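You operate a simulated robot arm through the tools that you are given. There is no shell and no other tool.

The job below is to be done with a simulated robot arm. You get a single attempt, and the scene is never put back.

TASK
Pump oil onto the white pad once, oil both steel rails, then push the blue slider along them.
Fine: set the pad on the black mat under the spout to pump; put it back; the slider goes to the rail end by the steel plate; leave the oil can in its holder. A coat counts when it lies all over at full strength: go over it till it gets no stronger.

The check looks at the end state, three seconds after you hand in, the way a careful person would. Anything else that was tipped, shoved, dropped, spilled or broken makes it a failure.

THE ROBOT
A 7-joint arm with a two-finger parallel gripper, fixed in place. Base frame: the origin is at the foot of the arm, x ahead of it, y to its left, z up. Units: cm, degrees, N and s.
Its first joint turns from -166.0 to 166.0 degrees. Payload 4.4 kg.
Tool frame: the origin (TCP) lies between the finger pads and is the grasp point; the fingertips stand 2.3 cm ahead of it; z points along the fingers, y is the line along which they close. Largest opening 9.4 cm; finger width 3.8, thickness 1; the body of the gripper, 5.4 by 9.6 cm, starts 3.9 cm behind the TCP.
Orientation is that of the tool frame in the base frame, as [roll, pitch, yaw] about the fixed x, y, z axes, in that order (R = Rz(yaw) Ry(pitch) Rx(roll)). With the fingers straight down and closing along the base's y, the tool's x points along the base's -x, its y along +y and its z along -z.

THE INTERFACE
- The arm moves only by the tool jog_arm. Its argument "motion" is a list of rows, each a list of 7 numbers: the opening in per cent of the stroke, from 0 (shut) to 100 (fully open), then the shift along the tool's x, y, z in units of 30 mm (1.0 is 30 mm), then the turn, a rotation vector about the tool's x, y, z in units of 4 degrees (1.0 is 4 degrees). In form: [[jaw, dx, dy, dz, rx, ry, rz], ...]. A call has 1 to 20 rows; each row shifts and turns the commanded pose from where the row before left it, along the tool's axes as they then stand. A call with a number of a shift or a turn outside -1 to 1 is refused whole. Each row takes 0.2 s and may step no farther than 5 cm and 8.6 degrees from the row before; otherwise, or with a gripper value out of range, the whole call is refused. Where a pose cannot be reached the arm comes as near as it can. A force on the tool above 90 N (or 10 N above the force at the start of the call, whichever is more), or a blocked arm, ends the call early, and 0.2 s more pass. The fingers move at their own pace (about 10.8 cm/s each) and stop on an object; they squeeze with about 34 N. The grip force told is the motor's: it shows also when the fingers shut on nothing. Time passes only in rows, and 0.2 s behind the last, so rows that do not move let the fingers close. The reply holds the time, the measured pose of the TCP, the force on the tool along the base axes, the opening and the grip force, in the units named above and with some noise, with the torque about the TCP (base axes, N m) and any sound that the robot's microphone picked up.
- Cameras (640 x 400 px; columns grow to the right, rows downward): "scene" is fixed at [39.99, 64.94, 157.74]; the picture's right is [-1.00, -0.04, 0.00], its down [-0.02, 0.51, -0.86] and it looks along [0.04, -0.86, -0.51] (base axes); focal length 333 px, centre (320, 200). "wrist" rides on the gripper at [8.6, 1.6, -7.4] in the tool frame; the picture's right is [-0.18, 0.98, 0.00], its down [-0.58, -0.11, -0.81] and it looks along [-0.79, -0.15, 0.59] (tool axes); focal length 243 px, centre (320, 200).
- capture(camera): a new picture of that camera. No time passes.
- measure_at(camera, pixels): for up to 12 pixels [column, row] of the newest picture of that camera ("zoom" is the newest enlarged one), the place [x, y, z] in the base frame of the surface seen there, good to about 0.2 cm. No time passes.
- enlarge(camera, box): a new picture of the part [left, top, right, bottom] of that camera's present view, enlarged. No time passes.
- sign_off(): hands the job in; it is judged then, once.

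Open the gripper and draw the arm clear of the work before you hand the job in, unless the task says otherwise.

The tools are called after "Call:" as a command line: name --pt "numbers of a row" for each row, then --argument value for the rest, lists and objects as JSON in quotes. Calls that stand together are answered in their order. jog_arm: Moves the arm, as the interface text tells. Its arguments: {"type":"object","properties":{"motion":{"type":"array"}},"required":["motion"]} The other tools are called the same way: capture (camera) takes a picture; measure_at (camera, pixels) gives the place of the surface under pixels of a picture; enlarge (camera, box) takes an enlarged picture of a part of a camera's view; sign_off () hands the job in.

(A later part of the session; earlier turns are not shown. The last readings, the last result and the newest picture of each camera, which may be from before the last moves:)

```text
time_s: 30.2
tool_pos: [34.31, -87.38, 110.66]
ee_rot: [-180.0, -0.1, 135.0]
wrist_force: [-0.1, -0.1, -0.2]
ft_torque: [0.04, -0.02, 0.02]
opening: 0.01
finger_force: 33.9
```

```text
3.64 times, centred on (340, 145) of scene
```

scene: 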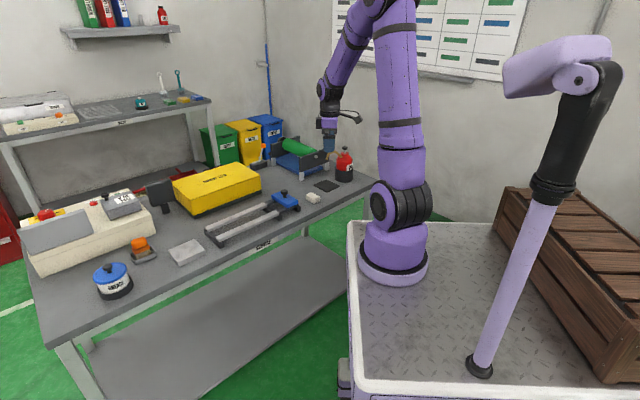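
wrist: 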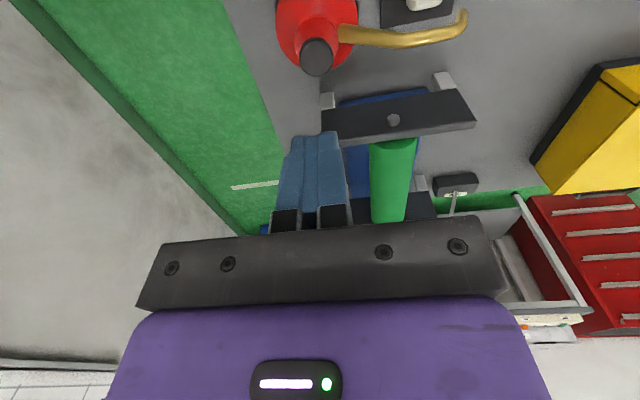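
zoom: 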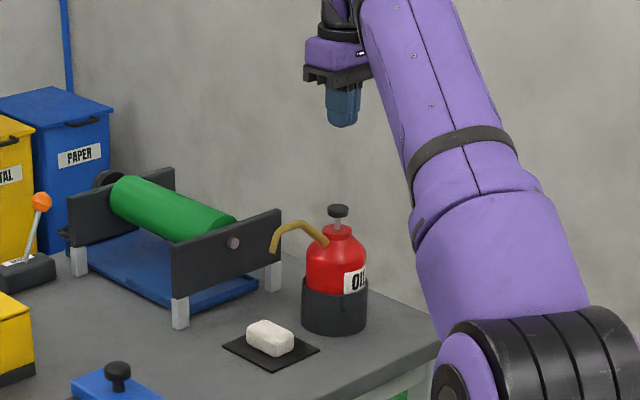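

The pump head is at (317,56) in the wrist view. I measure its rim and centre there to line up the press.

Call:
measure_at --camera "wrist" --pixels '[[317, 56], [302, 55], [332, 55], [317, 41], [317, 68], [306, 46], [328, 46], [310, 66], [326, 66], [345, 32], [462, 12], [317, 74]]'

Call:
enlarge --camera "wrist" --box '[270, 0, 480, 90]'

```text
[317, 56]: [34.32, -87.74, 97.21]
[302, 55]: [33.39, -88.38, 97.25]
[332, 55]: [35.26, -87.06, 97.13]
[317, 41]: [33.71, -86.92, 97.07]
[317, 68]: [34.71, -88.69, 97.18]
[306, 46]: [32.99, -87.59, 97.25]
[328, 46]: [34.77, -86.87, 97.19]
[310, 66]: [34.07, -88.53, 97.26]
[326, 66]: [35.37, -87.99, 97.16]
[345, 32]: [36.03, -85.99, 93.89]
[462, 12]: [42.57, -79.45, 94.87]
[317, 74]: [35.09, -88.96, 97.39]
```

```text
3.05 times, centred on (375, 45) of wrist
```

zoom: 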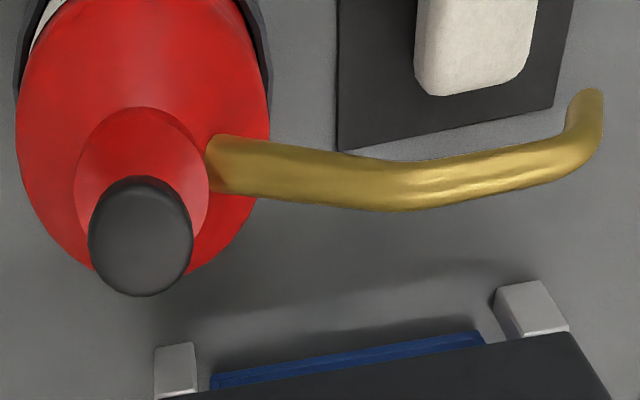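

The head's flat top is at z≈97.2, centred at (34.3,-87.75), radius ~1.2. I correct 0.37 cm in y and descend to hover with fingertips ~0.7 cm above it.

Call:
jog_arm --pt "0 -0.087 -0.087 0 0 0 0" --pt "0 0 0 0.7 0 0 0" --pt "0 0 0 0.7 0 0 0" --pt "0 0 0 0.7 0 0 0" --pt "0 0 0 0.7 0 0 0" --pt "0 0 0 0.35 0 0 0" --pt "0 0 0 0.3 0 0 0" --pt "0 0 0 0 0 0 0"

Call:
capture --camera "wrist"

Call:
enlarge --camera "scene" --box '[310, 120, 370, 195]'

```text
time_s: 32.0
tool_pos: [34.36, -87.73, 100.2]
ee_rot: [180.0, 0.0, 135.0]
wrist_force: [-0.8, -1.0, -0.4]
ft_torque: [0.0, 0.05, -0.01]
opening: 0.0
finger_force: 33.8
```

```text
taken
```

wrist: 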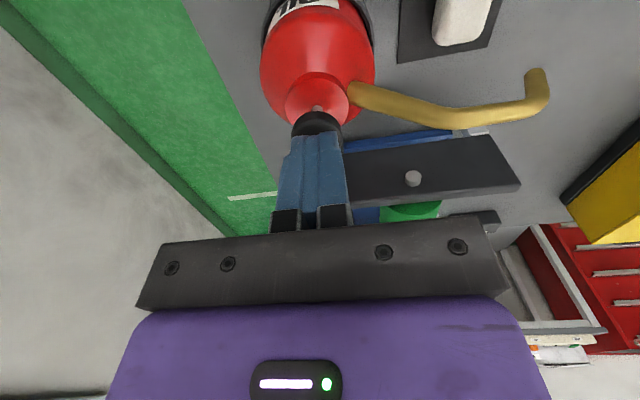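

```text
5.33 times, centred on (340, 158) of scene
```

zoom: 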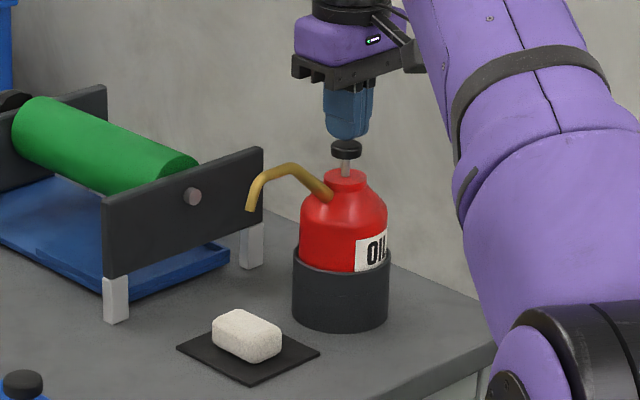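

The fingertips are centred above the head. I press down in small steps (1.5 cm total, about 0.8 cm of stroke) and read force and sound.

Call:
jog_arm --pt "0 0 0 0.1 0 0 0" --pt "0 0 0 0.1 0 0 0" --pt "0 0 0 0.1 0 0 0" --pt "0 0 0 0.1 0 0 0" --pt "0 0 0 0.1 0 0 0"

```text
time_s: 33.2
tool_pos: [34.28, -87.67, 98.88]
ee_rot: [180.0, 0.0, 135.1]
wrist_force: [0.4, 2.6, 4.1]
ft_torque: [0.02, -0.02, 0.0]
opening: 0.03
finger_force: 34.3
```

A 4 N spring force is felt, the head has gone down ~0.6 cm. I continue pressing in 0.25 cm steps.

Call:
jog_arm --pt "0 0 0 0.083 0 0 0" --pt "0 0 0 0.083 0 0 0" --pt "0 0 0 0.083 0 0 0"

Call:
enlarge --camera "scene" --box '[310, 120, 370, 195]'

```text
time_s: 34.0
tool_pos: [34.19, -87.7, 98.23]
ee_rot: [-179.9, 0.1, 135.0]
wrist_force: [0.6, 2.2, 9.9]
ft_torque: [0.04, -0.05, -0.02]
opening: 0.02
finger_force: 34.2
```

```text
5.33 times, centred on (340, 158) of scene
```

zoom: 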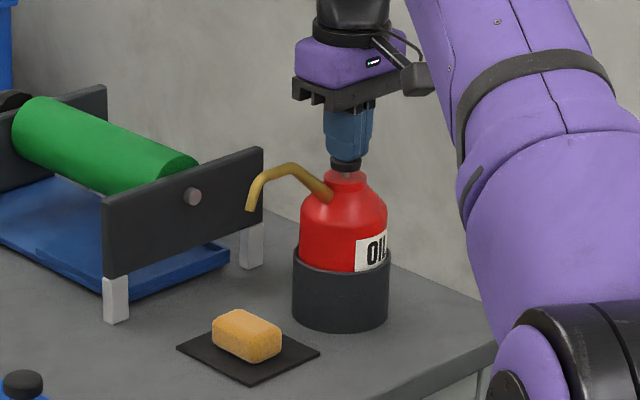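

The pad has turned amber — it got its one shot of oil. I release the pump by going straight up 11 cm.

Call:
jog_arm --pt "0 0 0 -0.2 0 0 0" --pt "0 0 0 -0.3 0 0 0" --pt "0 0 0 -0.6 0 0 0" --pt "0 0 0 -0.9 0 0 0" --pt "0 0 0 -0.9 0 0 0" --pt "0 0 0 -0.9 0 0 0" --pt "0 0 0 0 0 0 0"

Call:
capture --camera "wrist"

Call:
enlarge --camera "scene" --box '[310, 120, 370, 195]'

```text
time_s: 35.6
tool_pos: [34.22, -87.75, 109.68]
ee_rot: [-180.0, 0.0, 135.1]
wrist_force: [-0.4, 0.1, 0.2]
ft_torque: [0.0, 0.03, 0.02]
opening: 0.01
finger_force: 33.9
```

```text
taken
```

wrist: 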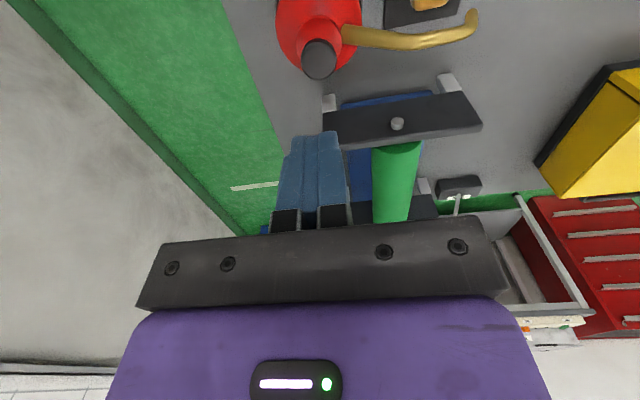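

```text
5.33 times, centred on (340, 158) of scene
```

zoom: 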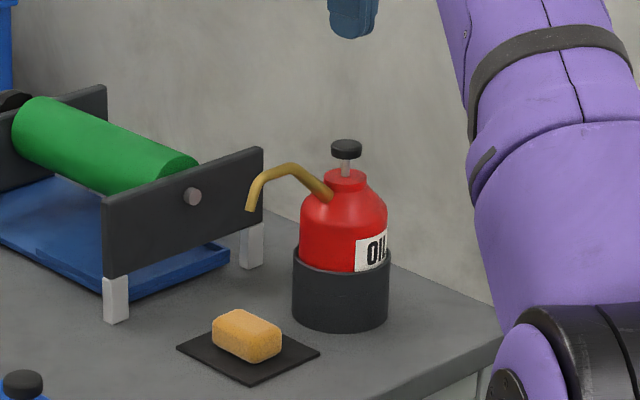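

The pump head is back up and the pad is oiled. I return by the reverse path (back to n≈71, s≈-25.4, z≈96.6), open to 75 % and tilt 30° again.

Call:
jog_arm --pt "0 0.839 0.692 0 0 0 0" --pt "0 0.839 0.692 0 0 0 0" --pt "0 0.839 0.692 0 0 0 0" --pt "0 0.839 0.692 0 0 0 0" --pt "0 0.839 0.692 0 0 0 0" --pt "0 0.839 0.692 0 0 0 0" --pt "30 0 0 0.873 0 0 0" --pt "75 0 0 0.873 0 0 0" --pt "75 0 0 0.873 0 0 0" --pt "75 0 0 0.873 0 0 0" --pt "75 0 0 0.873 0 0 0" --pt "75 0 0 0 0 -0.9375 0" --pt "75 0 0 0 0 -0.9375 0" --pt "75 0 0 0 0 -0.9375 0" --pt "75 0 0 0 0 -0.9375 0" --pt "75 0 0 0 0 -0.9375 0" --pt "75 0 0 0 0 -0.9375 0" --pt "75 0 0 0 0 -0.9375 0" --pt "75 0 0 0 0 -0.9375 0" --pt "75 0 0 0 0 0 0"

Call:
capture --camera "wrist"

Call:
enlarge --camera "scene" --box '[290, 120, 380, 200]'

```text
time_s: 39.8
tool_pos: [32.42, -68.25, 96.4]
ee_rot: [179.9, 30.0, 135.0]
wrist_force: [-0.3, 0.3, -0.4]
ft_torque: [0.03, 0.02, 0.02]
opening: 7.04
finger_force: 0.0
```

```text
taken
```

wrist: 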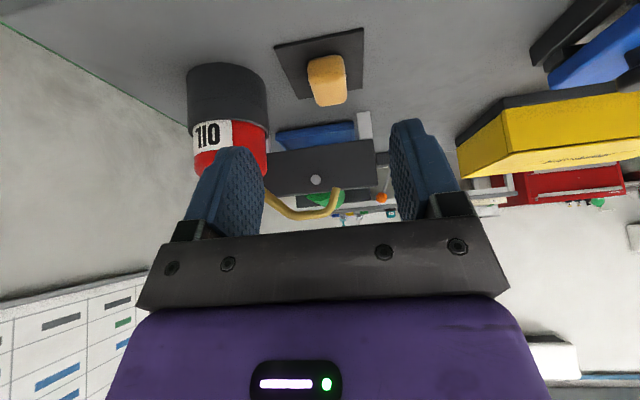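

```text
5.00 times, centred on (335, 160) of scene
```

zoom: 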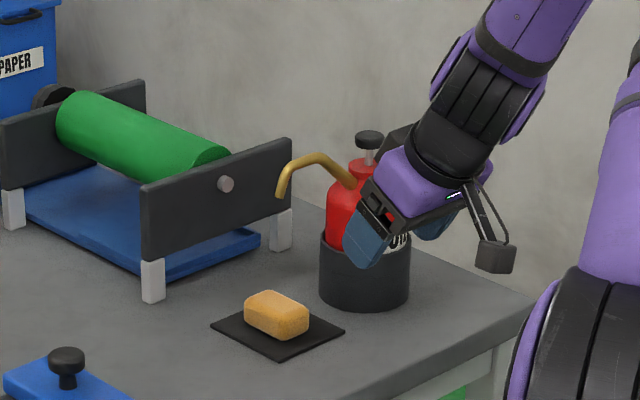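

The amber pad is visible at (327,80) in the wrist view. I measure it to aim the grip.

Call:
measure_at --camera "wrist" --pixels '[[308, 70], [343, 58], [313, 95], [346, 95], [326, 66], [326, 85], [330, 104], [318, 60], [310, 85], [345, 80], [280, 45], [360, 40]]'

Call:
enlarge --camera "wrist" --box '[260, 10, 400, 120]'

```text
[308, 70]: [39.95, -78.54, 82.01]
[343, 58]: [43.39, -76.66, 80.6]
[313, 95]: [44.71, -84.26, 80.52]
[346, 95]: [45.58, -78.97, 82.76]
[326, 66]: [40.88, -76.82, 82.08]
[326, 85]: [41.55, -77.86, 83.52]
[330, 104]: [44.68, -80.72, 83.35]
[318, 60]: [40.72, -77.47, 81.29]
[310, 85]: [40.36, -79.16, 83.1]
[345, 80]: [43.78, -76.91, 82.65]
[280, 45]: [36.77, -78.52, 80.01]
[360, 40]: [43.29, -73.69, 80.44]
```

```text
3.64 times, centred on (330, 65) of wrist
```

zoom: 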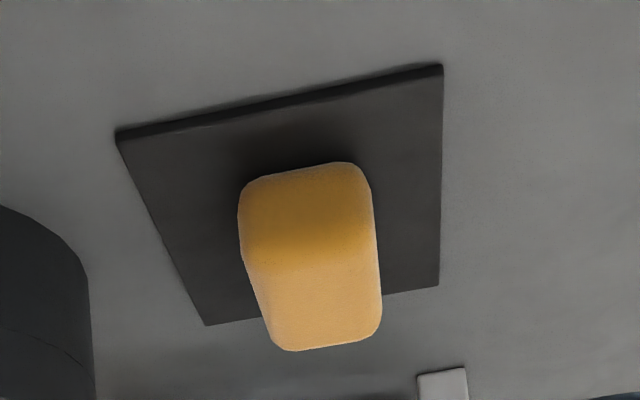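

The pad is unmoved (s≈-25.4, robot-side end n≈83.2). I go in along the tool axis 15 cm, slide forward 6.9 cm with the fingers open around the pad, then check.

Call:
jog_arm --pt "75 0 0 0.833 0 0 0" --pt "75 0 0 0.833 0 0 0" --pt "75 0 0 0.833 0 0 0" --pt "75 0 0 0.833 0 0 0" --pt "75 0 0 0.833 0 0 0" --pt "75 -0.033 -0.033 0.775 0 0 0" --pt "75 0 0 0 0 0 0" --pt "75 -0.398 0 0.23 0 0 0" --pt "75 -0.398 0 0.23 0 0 0" --pt "75 -0.398 0 0.23 0 0 0" --pt "75 -0.398 0 0.23 0 0 0" --pt "75 -0.398 0 0.23 0 0 0" --pt "75 0 0 0 0 0 0"

Call:
capture --camera "wrist"

Call:
enlarge --camera "scene" --box '[310, 145, 360, 195]'

```text
time_s: 42.6
tool_pos: [42.46, -78.36, 83.68]
ee_rot: [180.0, 30.0, 135.1]
wrist_force: [0.8, 0.5, -0.2]
ft_torque: [-0.03, -0.02, 0.03]
opening: 7.05
finger_force: 0.0
```

```text
taken
```

wrist: 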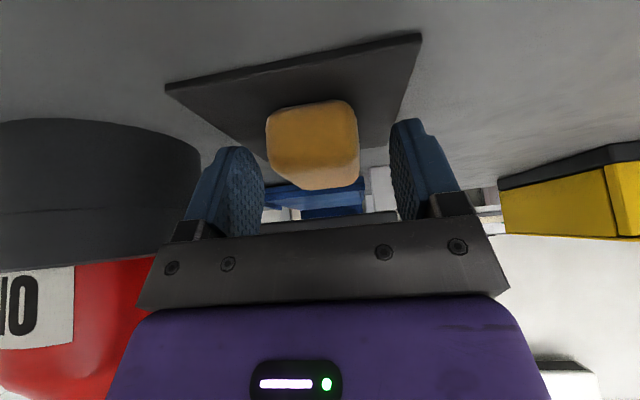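

```text
8.00 times, centred on (335, 170) of scene
```

zoom: 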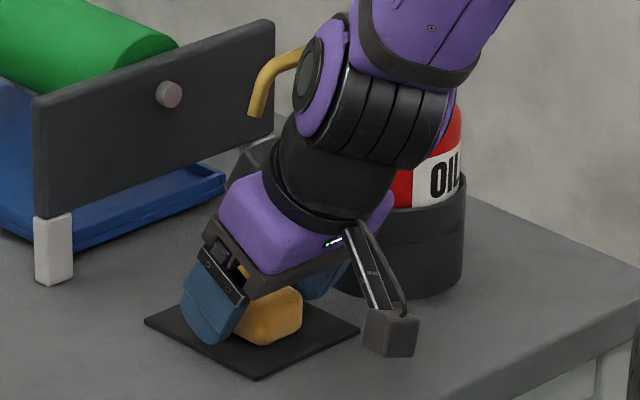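

The arm came in with its wrist rotated differently; the wrist joint (310,75) looks near the spout (262,90). I measure both to check clearance.

Call:
measure_at --camera "zoom" --pixels '[[256, 105], [270, 70], [292, 55], [298, 90], [300, 75], [305, 120], [315, 50], [285, 150], [275, 165], [320, 90], [300, 110], [290, 130]]'

```text
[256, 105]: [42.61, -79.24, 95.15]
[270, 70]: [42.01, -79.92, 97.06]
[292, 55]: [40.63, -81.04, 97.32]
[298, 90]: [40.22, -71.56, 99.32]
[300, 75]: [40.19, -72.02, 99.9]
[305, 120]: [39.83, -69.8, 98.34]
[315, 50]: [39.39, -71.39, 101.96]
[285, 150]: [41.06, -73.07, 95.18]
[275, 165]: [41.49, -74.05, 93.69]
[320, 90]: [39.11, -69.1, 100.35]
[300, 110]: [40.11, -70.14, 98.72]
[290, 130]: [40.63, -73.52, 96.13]
```

The spout is ~8 cm from the wrist joint and ~6 from the flange: fine. I lower 0.2 cm, close on the pad and lift 0.7 cm.

Call:
jog_arm --pt "75 0.033 0 0.058 0 0 0" --pt "50 0 0 0 0 0 0" --pt "20 0 0 0 0 0 0" --pt "0 0 0 0 0 0 0" --pt "0 0 0 0 0 0 0" --pt "0 0 0 0 0 0 0" --pt "0 -0.03 0 -0.052 0 0 0" --pt "0 -0.03 0 -0.052 0 0 0" --pt "0 -0.03 0 -0.052 0 0 0" --pt "0 -0.03 0 -0.052 0 0 0" --pt "0 0 0 0 0 0 0"

Call:
capture --camera "wrist"

Call:
measure_at --camera "wrist" --pixels '[[310, 115], [310, 150], [310, 170], [320, 185], [345, 180], [300, 178], [330, 170]]'

```text
time_s: 45.0
tool_pos: [42.3, -78.45, 84.32]
ee_rot: [180.0, 30.0, 135.1]
wrist_force: [-0.2, -0.1, 0.1]
ft_torque: [-0.02, 0.04, -0.01]
opening: 3.89
finger_force: 34.4
```

```text
taken
```

wrist: 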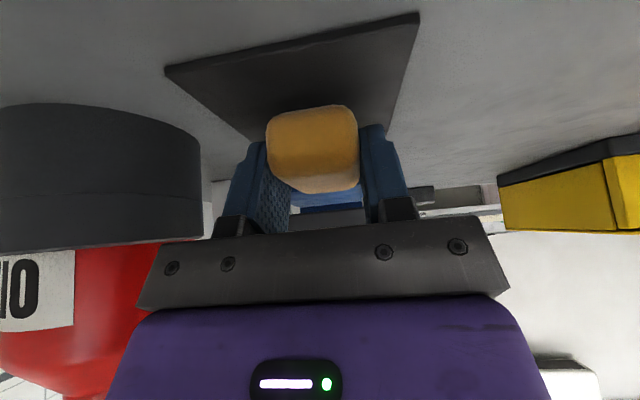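

```text
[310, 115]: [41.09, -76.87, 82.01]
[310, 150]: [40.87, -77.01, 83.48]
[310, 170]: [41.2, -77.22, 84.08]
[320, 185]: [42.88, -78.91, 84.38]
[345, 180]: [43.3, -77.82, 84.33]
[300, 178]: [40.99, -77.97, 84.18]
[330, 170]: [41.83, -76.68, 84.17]
```

The pad is lifted and level (top z≈84.3). I withdraw from under the spout, carry it back to its original spot (n≈80.4, s≈-11.45), and set it down there to re-grip it upright.

Call:
jog_arm --pt "0 0.313 0 -0.181 0 0 0" --pt "0 0.313 0 -0.181 0 0 0" --pt "0 0.313 0 -0.181 0 0 0" --pt "0 0.313 0 -0.181 0 0 0" --pt "0 0.313 0 -0.181 0 0 0" --pt "0 0 0.47 0 0 0 0" --pt "0 0 0.47 0 0 0 0" --pt "0 0 0.47 0 0 0 0" --pt "0 0 0.47 0 0 0 0" --pt "0 0 0.47 0 0 0 0" --pt "0 0 0.47 0 0 0 0" --pt "0 0 0.47 0 0 0 0" --pt "0 0 0.47 0 0 0 0" --pt "0 0 0.47 0 0 0 0" --pt "0 0 0.47 0 0 0 0" --pt "0 0 0 0 0 0 0"

Call:
capture --camera "wrist"

Call:
enlarge --camera "scene" --box '[290, 150, 350, 210]'

```text
time_s: 48.4
tool_pos: [48.56, -64.66, 84.06]
ee_rot: [-180.0, 29.9, 134.8]
wrist_force: [-0.1, 0.6, -0.7]
ft_torque: [-0.02, -0.02, -0.03]
opening: 3.91
finger_force: 34.0
```

```text
taken
```

wrist: 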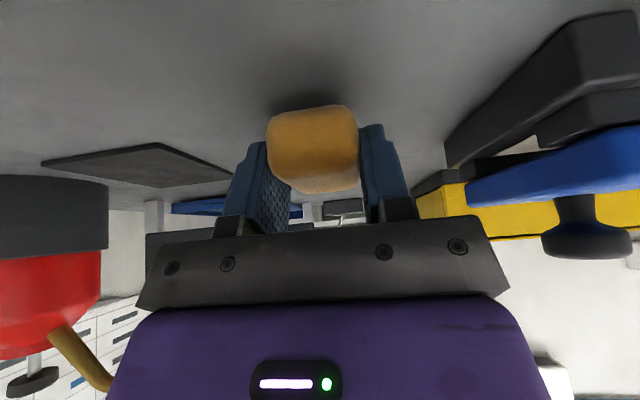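

```text
6.67 times, centred on (320, 180) of scene
```

zoom: 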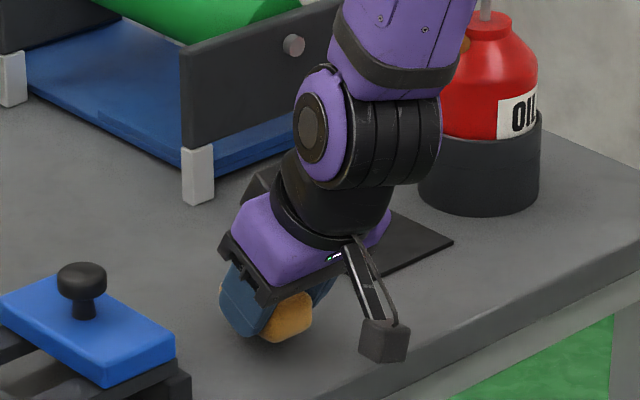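

The pad is over its original spot (TCP n≈80.06, s≈-11.4). I lower ~0.9 cm, open the jaws and back off along the tool axis.

Call:
jog_arm --pt "0 0.05 0 0.0867 0 0 0" --pt "0 0.05 0 0.0867 0 0 0" --pt "0 0.045 0 0.078 0 0 0" --pt "0 0 0 0 0 0 0" --pt "25 0 0 0 0 0 0" --pt "50 0 0 0 0 0 0" --pt "75 0 0 0 0 0 0" --pt "75 0 0 0 0 0 0"

Call:
jog_arm --pt "75 -0.034 0 -0.058 0 0 0" --pt "75 0 0 -0.2 0 0 0" --pt "75 0 0 -0.6 0 0 0" --pt "75 0 0 -0.9 0 0 0" --pt "75 0 0 -0.9 0 0 0" --pt "75 0 0 -0.9 0 0 0" --pt "75 0 0 -0.9 0 0 0" --pt "75 0 0 0 0 0 0"

Call:
capture --camera "wrist"

Call:
enlarge --camera "scene" --box '[280, 140, 360, 210]'

```text
time_s: 50.2
tool_pos: [48.64, -64.7, 83.19]
ee_rot: [180.0, 30.0, 134.9]
wrist_force: [0.5, -0.6, -0.2]
ft_torque: [0.0, 0.04, -0.01]
opening: 7.04
finger_force: 0.0
```

```text
time_s: 52.0
tool_pos: [43.92, -59.99, 94.74]
ee_rot: [-179.9, 30.0, 135.0]
wrist_force: [1.2, 0.1, -0.3]
ft_torque: [0.03, 0.02, -0.02]
opening: 7.05
finger_force: 0.1
```

```text
taken
```

wrist: 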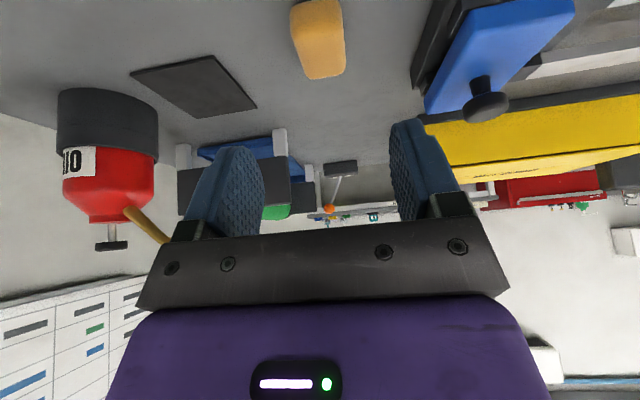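

```text
5.71 times, centred on (320, 175) of scene
```

zoom: 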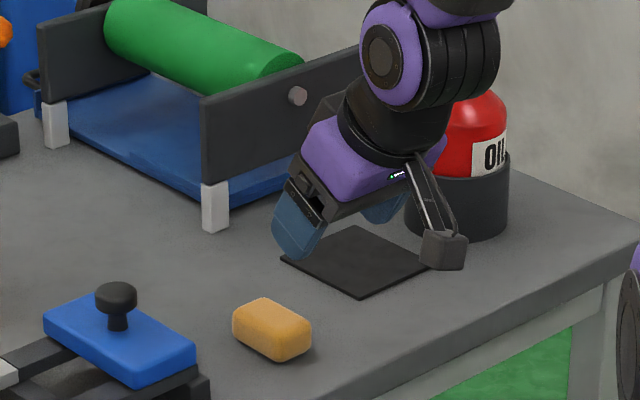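

The pad sits back at its original spot. I measure it now, then stand the tool up and position above it.

Call:
measure_at --camera "wrist" --pixels '[[293, 12], [337, 6], [305, 74], [344, 68], [316, 40], [310, 10], [318, 76], [297, 40], [341, 40]]'

Call:
measure_at --camera "zoom" --pixels '[[234, 318], [310, 335], [271, 358], [270, 302], [272, 325], [290, 312], [250, 325], [275, 340]]'

Call:
jog_arm --pt "75 0 0 0 0 0.9375 0" --pt "75 0 0 0 0 0.9375 0" --pt "75 0 0 0 0 0.9375 0" --pt "75 0 0 0 0 0.9375 0" --pt "75 0 0 0 0 0.9375 0" --pt "75 0 0 0 0 0.9375 0" --pt "75 0 0 0 0 0.9375 0" --pt "75 0 0 0 0 0.9375 0" --pt "75 0 0 0 0 0 0"

```text
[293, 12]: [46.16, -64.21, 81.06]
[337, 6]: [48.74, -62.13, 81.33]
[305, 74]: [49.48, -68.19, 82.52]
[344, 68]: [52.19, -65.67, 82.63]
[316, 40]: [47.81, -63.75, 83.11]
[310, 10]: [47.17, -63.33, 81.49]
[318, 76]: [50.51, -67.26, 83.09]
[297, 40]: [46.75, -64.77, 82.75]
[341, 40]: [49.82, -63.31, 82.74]
```

```text
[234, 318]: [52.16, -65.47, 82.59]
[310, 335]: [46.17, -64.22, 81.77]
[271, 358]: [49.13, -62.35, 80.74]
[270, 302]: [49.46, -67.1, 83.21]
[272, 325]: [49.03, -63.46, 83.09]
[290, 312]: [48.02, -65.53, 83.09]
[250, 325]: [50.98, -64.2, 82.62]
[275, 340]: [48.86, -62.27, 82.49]
```

```text
time_s: 54.0
tool_pos: [43.77, -59.96, 94.87]
ee_rot: [-180.0, 0.0, 135.0]
wrist_force: [0.8, 0.2, -0.2]
ft_torque: [0.01, 0.0, 0.0]
opening: 7.06
finger_force: 0.0
```

The pad centre is (49.2,-65.05), within ~0.3 cm of the start. With the tool upright I move above it and descend to z≈84.4 for a check.

Call:
jog_arm --pt "75 -0.617 0.017 0 0 0 0" --pt "75 -0.617 0.017 0 0 0 0" --pt "75 -0.617 0.017 0 0 0 0" --pt "75 -0.617 0.017 0 0 0 0" --pt "75 0 0 0.7 0 0 0" --pt "75 0 0 0.7 0 0 0" --pt "75 0 0 0.7 0 0 0" --pt "75 0 0 0.7 0 0 0" --pt "75 0 0 0.7 0 0 0" --pt "75 0 0 0 0 0 0"

Call:
capture --camera "wrist"

Call:
enlarge --camera "scene" --box '[290, 150, 350, 210]'

```text
time_s: 56.2
tool_pos: [49.16, -65.17, 84.32]
ee_rot: [179.9, -0.1, 135.0]
wrist_force: [0.4, -0.5, 1.0]
ft_torque: [-0.01, 0.02, -0.02]
opening: 7.03
finger_force: 0.0
```

```text
taken
```

wrist: 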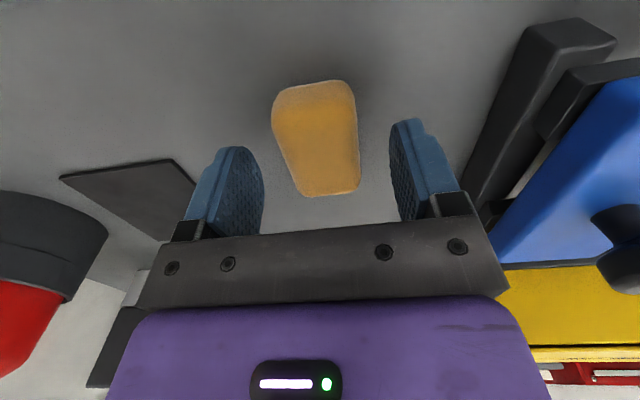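

```text
6.67 times, centred on (320, 180) of scene
```

zoom: 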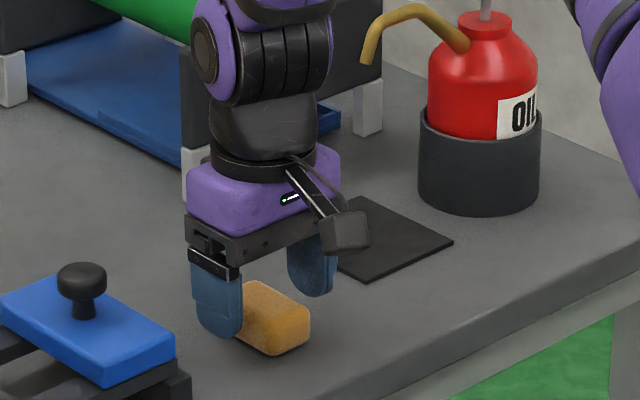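

The upright fingers straddle the pad evenly. I go down 1.1 cm (tips ~0.6 cm above the table), close and lift ~2 cm.

Call:
jog_arm --pt "75 0 0 0.18 0 0 0" --pt "75 0 0 0.18 0 0 0" --pt "50 0 0 0 0 0 0" --pt "20 0 0 0 0 0 0" --pt "0 0 0 0 0 0 0" --pt "0 0 0 0 0 0 0" --pt "0 0 0 0 0 0 0"

Call:
jog_arm --pt "0 0 0 -0.06 0 0 0" --pt "0 0 0 -0.06 0 0 0" --pt "0 0 0 -0.12 0 0 0" --pt "0 0 0 -0.2 0 0 0" --pt "0 0 0 -0.2 0 0 0" --pt "0 0 0 0 0 0 0"

Call:
capture --camera "wrist"

Call:
enlarge --camera "scene" --box '[300, 170, 340, 210]'

```text
time_s: 57.8
tool_pos: [49.25, -65.17, 83.2]
ee_rot: [-179.9, 0.0, 135.1]
wrist_force: [-0.3, 0.5, 0.6]
ft_torque: [-0.01, 0.02, -0.01]
opening: 3.92
finger_force: 33.9
```

```text
time_s: 59.2
tool_pos: [49.28, -65.0, 85.06]
ee_rot: [180.0, 0.0, 135.0]
wrist_force: [0.0, -0.1, -0.9]
ft_torque: [-0.01, -0.02, 0.0]
opening: 3.89
finger_force: 34.4
```

```text
taken
```

wrist: 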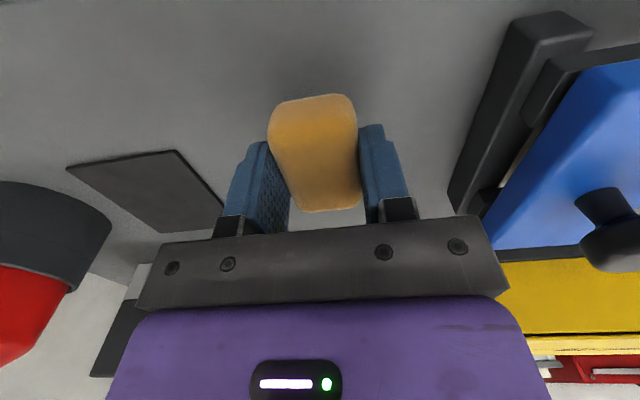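

```text
10.00 times, centred on (320, 190) of scene
```

zoom: 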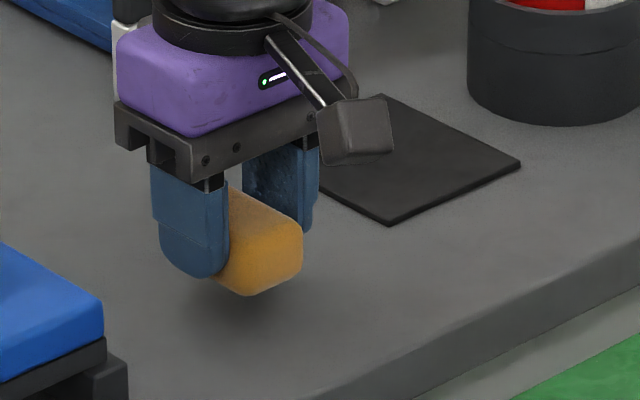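

The pad is lifted cleanly. I measure pad bottom, top and fingertip height for the rail pass.

Call:
measure_at --camera "zoom" --pixels '[[247, 292], [225, 285], [300, 270], [195, 275], [180, 268], [265, 205], [285, 210], [298, 228], [240, 265], [280, 285]]'

Call:
measure_at --camera "wrist" --pixels '[[310, 105], [310, 130], [310, 160], [320, 185], [325, 205], [285, 150], [350, 150], [275, 130], [352, 125], [312, 98]]'

```text
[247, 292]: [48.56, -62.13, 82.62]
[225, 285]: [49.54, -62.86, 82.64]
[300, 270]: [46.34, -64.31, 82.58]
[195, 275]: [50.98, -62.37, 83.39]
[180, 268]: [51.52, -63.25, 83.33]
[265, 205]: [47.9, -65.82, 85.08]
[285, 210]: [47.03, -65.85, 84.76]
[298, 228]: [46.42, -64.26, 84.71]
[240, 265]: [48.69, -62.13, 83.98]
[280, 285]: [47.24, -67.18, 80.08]
```

```text
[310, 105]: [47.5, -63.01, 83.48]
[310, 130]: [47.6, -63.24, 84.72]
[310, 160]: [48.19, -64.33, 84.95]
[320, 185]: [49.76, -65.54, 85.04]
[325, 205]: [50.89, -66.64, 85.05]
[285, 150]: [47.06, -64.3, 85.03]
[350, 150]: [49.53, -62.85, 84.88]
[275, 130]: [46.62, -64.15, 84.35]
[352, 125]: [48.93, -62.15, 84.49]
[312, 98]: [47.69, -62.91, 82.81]
```

Pad top ≈ TCP height, so pad bottom is ~2.8 cm below the TCP and the tips ~0.5 cm above the pad's bottom. I rise to z≈94 and carry it above the near rail's dock-side end (n≈79.3, s≈10.5).

Call:
jog_arm --pt "0 0 0 -0.75 0 0 0" --pt "0 0 0 -0.75 0 0 0" --pt "0 0 0 -0.75 0 0 0" --pt "0 0 0 -0.75 0 0 0" --pt "0 0.0625 0.9 0 0 0 0" --pt "0 0.0625 0.9 0 0 0 0" --pt "0 0.0625 0.9 0 0 0 0" --pt "0 0.0625 0.9 0 0 0 0" --pt "0 0.0625 0.9 0 0 0 0" --pt "0 0.0625 0.9 0 0 0 0" --pt "0 0.0625 0.9 0 0 0 0" --pt "0 0.0625 0.9 0 0 0 0" --pt "0 0 0 0 0 0 0"

Call:
capture --camera "wrist"

Call:
enlarge --camera "scene" --box '[195, 150, 325, 250]'

```text
time_s: 62.0
tool_pos: [63.59, -48.74, 94.24]
ee_rot: [180.0, 0.0, 135.0]
wrist_force: [0.0, 0.5, -0.6]
ft_torque: [-0.02, 0.01, 0.02]
opening: 3.9
finger_force: 33.8
```

```text
taken
```

wrist: 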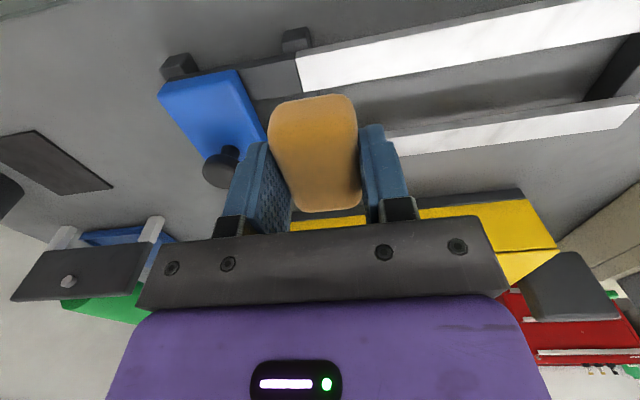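

```text
4.00 times, centred on (260, 200) of scene
```

zoom: 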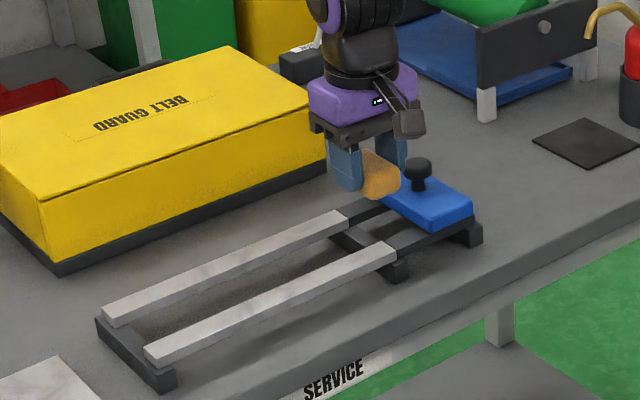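

From the wrist the near rail starts at about (300,75). I measure the rail edges, the dark dock bar and the slider's front edge.

Call:
measure_at --camera "wrist" --pixels '[[299, 62], [303, 88], [400, 38], [410, 62], [560, 8], [570, 30], [275, 75], [245, 80], [400, 143], [410, 150], [600, 108], [610, 120]]'

Call:
measure_at --camera "zoom" --pixels '[[345, 213], [340, 218], [395, 248], [390, 253], [108, 310], [116, 322], [150, 348], [158, 360], [375, 205], [425, 240], [390, 200], [472, 205]]'

```text
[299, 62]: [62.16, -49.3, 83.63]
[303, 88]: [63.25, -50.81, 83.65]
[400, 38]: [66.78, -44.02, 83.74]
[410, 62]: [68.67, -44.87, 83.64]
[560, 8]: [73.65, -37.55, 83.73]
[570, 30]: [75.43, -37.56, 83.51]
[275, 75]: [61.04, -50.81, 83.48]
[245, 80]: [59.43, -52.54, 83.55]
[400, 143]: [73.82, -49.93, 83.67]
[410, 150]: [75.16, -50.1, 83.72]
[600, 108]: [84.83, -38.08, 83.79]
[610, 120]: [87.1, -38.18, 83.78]
```

```text
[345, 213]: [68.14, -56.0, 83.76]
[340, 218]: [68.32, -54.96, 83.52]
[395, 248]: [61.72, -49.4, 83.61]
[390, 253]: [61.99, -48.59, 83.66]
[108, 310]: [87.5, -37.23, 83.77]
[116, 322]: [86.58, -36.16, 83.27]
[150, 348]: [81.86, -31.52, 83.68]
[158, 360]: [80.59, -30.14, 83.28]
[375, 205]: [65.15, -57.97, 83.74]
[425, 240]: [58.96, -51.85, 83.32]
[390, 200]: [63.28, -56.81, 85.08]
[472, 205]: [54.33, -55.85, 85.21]
```

Rail B spans n≈78.4–80.5 starting at s≈9.0, top z≈83.68; the TCP is right over it at n≈79.4, s≈10.5. I lower until the pad just presses on the rail.

Call:
jog_arm --pt "0 0 0 0.8 0 0 0" --pt "0 0 0 0.8 0 0 0" --pt "0 0 0 0.8 0 0 0" --pt "0 0 0 0.05 0 0 0" --pt "0 0 0 0.05 0 0 0" --pt "0 0 0 0.05 0 0 0" --pt "0 0 0 0.05 0 0 0" --pt "0 0 0 0 0 0 0"

Call:
enlarge --camera "scene" --box '[230, 170, 310, 230]'

Call:
capture --camera "wrist"

```text
time_s: 63.8
tool_pos: [63.62, -48.69, 86.67]
ee_rot: [-179.9, 0.3, 135.0]
wrist_force: [7.0, 3.1, 47.5]
ft_torque: [0.05, -0.13, 0.01]
opening: 3.93
finger_force: 33.4
```

```text
6.67 times, centred on (270, 200) of scene
```

zoom: 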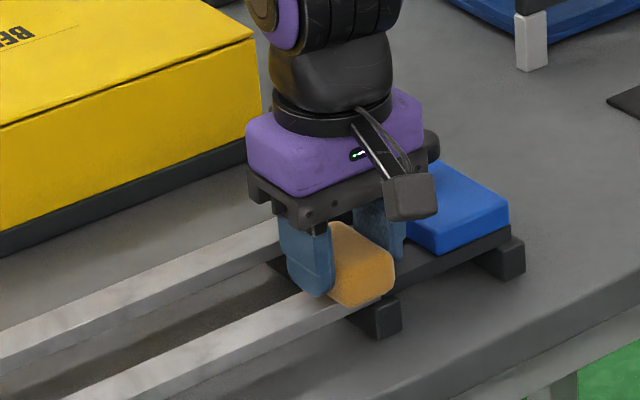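

```text
taken
```

wrist: 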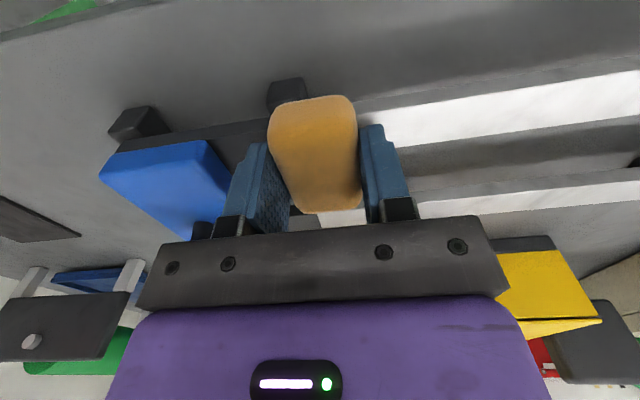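

Contact at z≈86.7 with 47 N, a bit strong. I ease up 0.2 cm and wipe 24 cm along the rail toward the plate end.

Call:
jog_arm --pt "0 0 0 -0.06 0 0 0" --pt "0 0 0 0 0 0 0"

Call:
jog_arm --pt "0 0 0.25 0 0 0 0" --pt "0 0 0.25 0 0 0 0" --pt "0 0 0.4 0 0 0 0" --pt "0 0 0.4 0 0 0 0" --pt "0 0 0.4 0 0 0 0" --pt "0 0 0 0 0 0 0"

Call:
enlarge --camera "scene" --box '[195, 170, 305, 250]'

Call:
capture --camera "wrist"

```text
time_s: 64.4
tool_pos: [63.62, -48.65, 86.66]
ee_rot: [-179.9, 0.1, 134.9]
wrist_force: [14.5, -0.7, 33.3]
ft_torque: [-0.14, -0.43, 0.1]
opening: 3.91
finger_force: 34.0
```

```text
time_s: 65.8
tool_pos: [67.28, -44.79, 86.65]
ee_rot: [-180.0, -0.1, 135.0]
wrist_force: [-3.4, -0.5, 12.1]
ft_torque: [0.0, 0.0, -0.04]
opening: 3.9
finger_force: 34.1
```

```text
5.00 times, centred on (250, 210) of scene
```

zoom: 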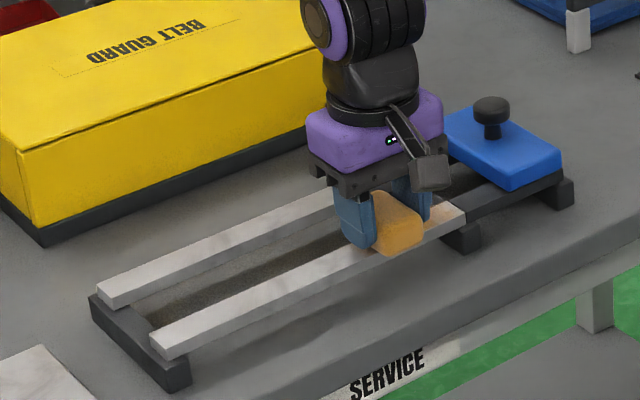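

```text
taken
```

wrist: 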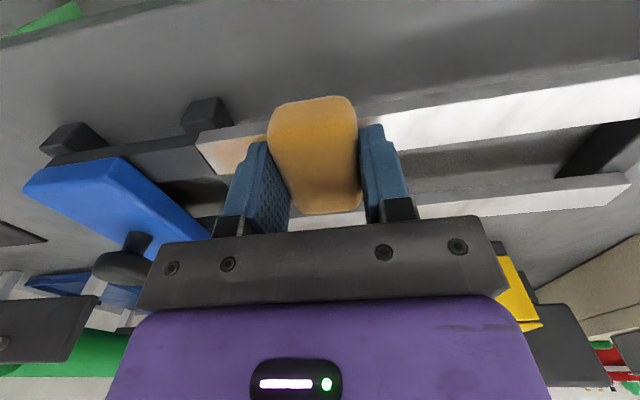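

The rail shows a light amber film behind the pad (12 N contact). I continue the wipe to the far end (s≈35).

Call:
jog_arm --pt "0 0 0.4 0 0 0 0" --pt "0 0 0.4 0 0 0 0" --pt "0 0 0.4 0 0 0 0" --pt "0 0 0.4 0 0 0 0" --pt "0 0 0.4 0 0 0 0" --pt "0 0 0.4 0 0 0 0" --pt "0 0 0.4 0 0 0 0" --pt "0 0 0.4 0 0 0 0" --pt "0 0 0.4 0 0 0 0" --pt "0 0 0.4 0 0 0 0" --pt "0 0 0.4 0 0 0 0" --pt "0 0 0.4 0 0 0 0" --pt "0 0 0.4 0 0 0 0" --pt "0 0 0.4 0 0 0 0" --pt "0 0 0.4 0 0 0 0" --pt "0 0 0.3 0 0 0 0" --pt "0 0 0 0 0 0 0"

Call:
enlarge --camera "scene" --box '[195, 170, 305, 250]'

Call:
capture --camera "wrist"

```text
time_s: 69.4
tool_pos: [80.35, -31.68, 86.63]
ee_rot: [180.0, 0.1, 135.1]
wrist_force: [-2.6, -2.1, 10.0]
ft_torque: [-0.11, 0.06, -0.02]
opening: 3.88
finger_force: 33.9
```

```text
5.00 times, centred on (250, 210) of scene
```

zoom: 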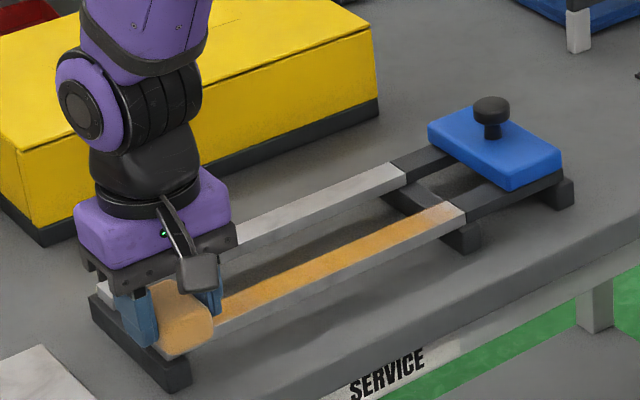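

```text
taken
```

wrist: 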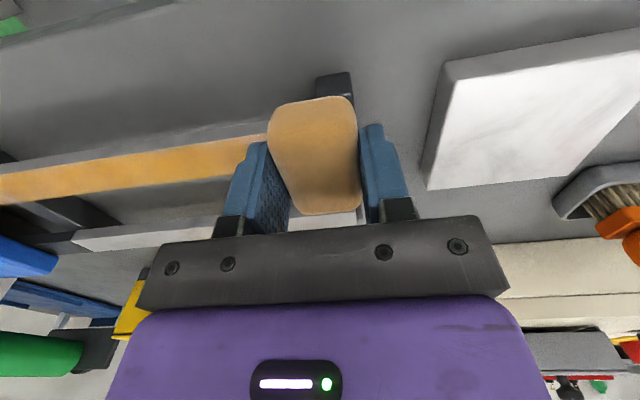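

The rail is now amber over most of its length, weaker at the dock-side start. I nudge 0.8 cm to cover the far end, then wipe back to the start.

Call:
jog_arm --pt "0 0 0.27 0 0 0 0" --pt "0 0 0 0 0 0 0" --pt "0 0 -0.47 0 0 0 0" --pt "0 0 -0.47 0 0 0 0" --pt "0 0 -0.47 0 0 0 0" --pt "0 0 -0.47 0 0 0 0" --pt "0 0 -0.47 0 0 0 0" --pt "0 0 -0.47 0 0 0 0" --pt "0 0 -0.47 0 0 0 0" --pt "0 0 -0.47 0 0 0 0" --pt "0 0 -0.47 0 0 0 0" --pt "0 0 -0.47 0 0 0 0" --pt "0 0 -0.47 0 0 0 0" --pt "0 0 -0.47 0 0 0 0" --pt "0 0 -0.47 0 0 0 0" --pt "0 0 -0.47 0 0 0 0" --pt "0 0 -0.47 0 0 0 0" --pt "0 0 -0.47 0 0 0 0" --pt "0 0 -0.4 0 0 0 0" --pt "0 0 0 0 0 0 0"

Call:
enlarge --camera "scene" --box '[195, 170, 305, 250]'

Call:
capture --camera "wrist"

```text
time_s: 73.6
tool_pos: [64.23, -48.11, 86.51]
ee_rot: [-179.9, -0.2, 134.8]
wrist_force: [-0.4, 0.3, 0.7]
ft_torque: [-0.03, 0.01, 0.01]
opening: 3.87
finger_force: 34.4
```

```text
5.00 times, centred on (250, 210) of scene
```

zoom: 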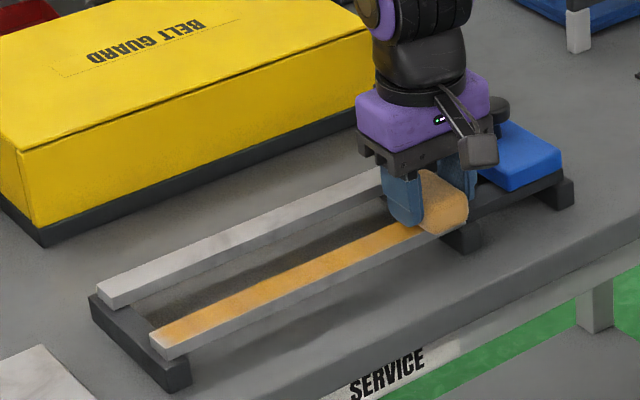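

```text
taken
```

wrist: 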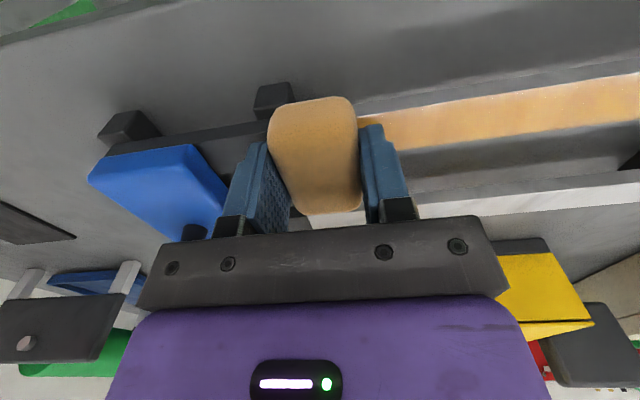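

The second pass strengthened the coat except at the far end, and the contact force has dropped to ~0. I zoom in on the rail to judge the strength along its length.

Call:
enlarge --camera "scene" --box '[215, 195, 295, 245]'

Call:
enlarge --camera "wrist" --box '[340, 40, 640, 200]'

```text
8.00 times, centred on (255, 220) of scene
```

zoom: 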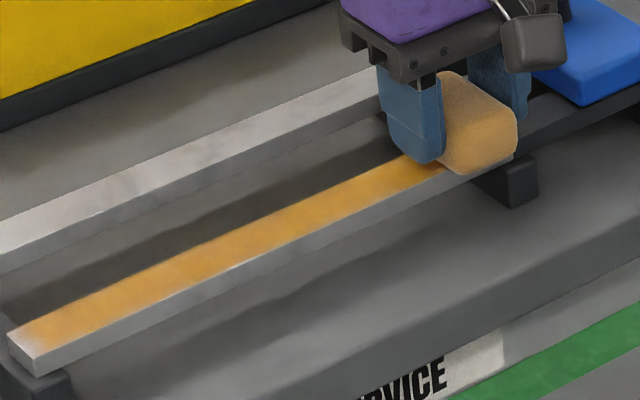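

```text
2.13 times, centred on (490, 120) of wrist
```

zoom: 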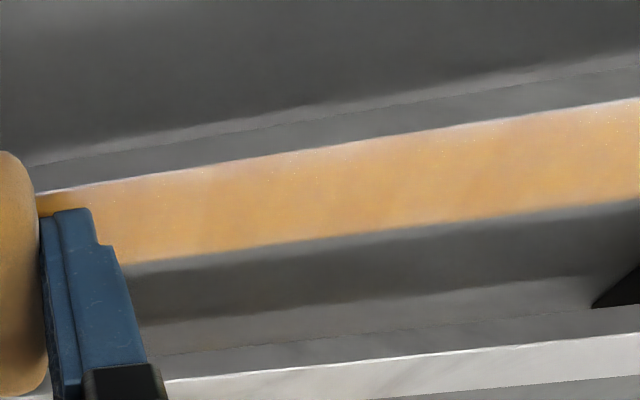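

The last ~1.5 cm at the far end is still thin, so the pad must overrun the ends more. I press 0.12 cm lower, go over the dock-side end (to s≈8.7) with a few short strokes.

Call:
jog_arm --pt "0 0 0 0.04 0 0 0" --pt "0 0 -0.3 0 0 0 0" --pt "0 0 -0.3 0 0 0 0" --pt "0 0 -0.3 0 0 0 0" --pt "0 0 0.3 0 0 0 0" --pt "0 0 0.3 0 0 0 0" --pt "0 0 0.3 0 0 0 0" --pt "0 0 0 0 0 0 0" --pt "0 0 -0.3 0 0 0 0" --pt "0 0 -0.3 0 0 0 0" --pt "0 0 -0.3 0 0 0 0" --pt "0 0 0.3 0 0 0 0" --pt "0 0 0.3 0 0 0 0" --pt "0 0 0.3 0 0 0 0" --pt "0 0 0.4 0 0 0 0" --pt "0 0 0.4 0 0 0 0" --pt "0 0 0 0 0 0 0"

Call:
enlarge --camera "scene" --box '[215, 195, 295, 245]'

Call:
capture --camera "wrist"

```text
time_s: 77.2
tool_pos: [65.87, -46.16, 86.59]
ee_rot: [180.0, -0.1, 135.0]
wrist_force: [-1.8, -0.6, 7.6]
ft_torque: [0.02, 0.0, -0.02]
opening: 3.89
finger_force: 33.2
```

```text
8.00 times, centred on (255, 220) of scene
```

zoom: 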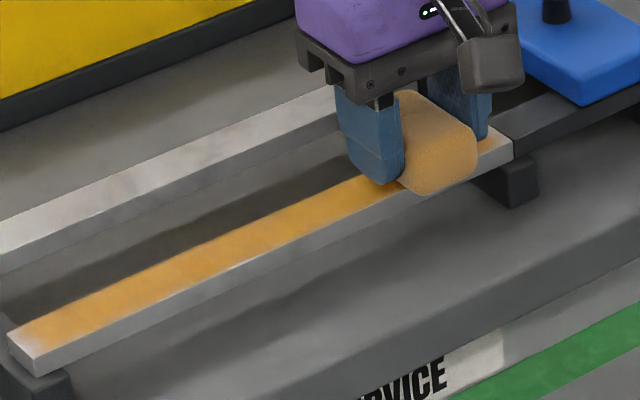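

```text
taken
```

wrist: 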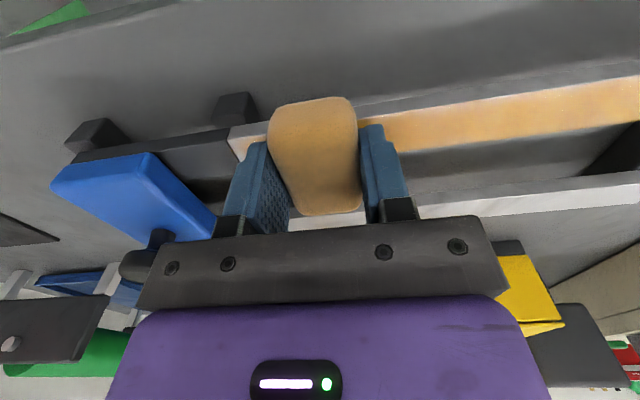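

The start end still looks thin near (500,145). I zoom in closer there.

Call:
enlarge --camera "scene" --box '[262, 200, 292, 222]'

Call:
enlarge --camera "wrist" --box '[200, 80, 440, 230]'

```text
16.00 times, centred on (277, 211) of scene
```

zoom: 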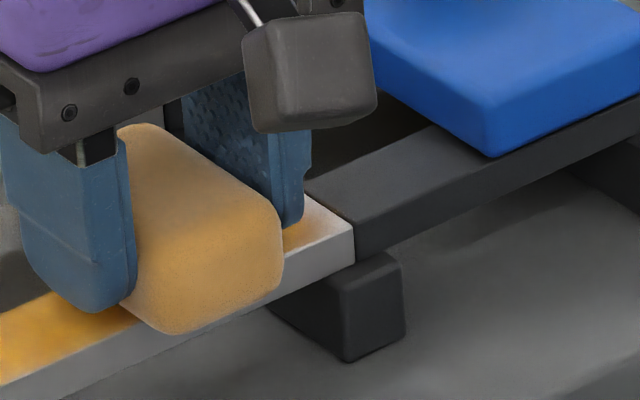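

```text
2.67 times, centred on (320, 155) of wrist
```

zoom: 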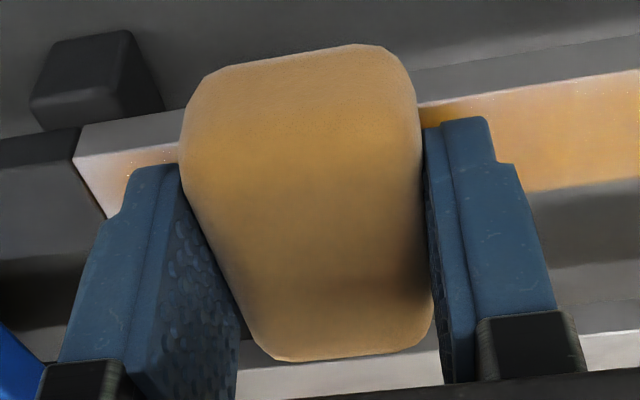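

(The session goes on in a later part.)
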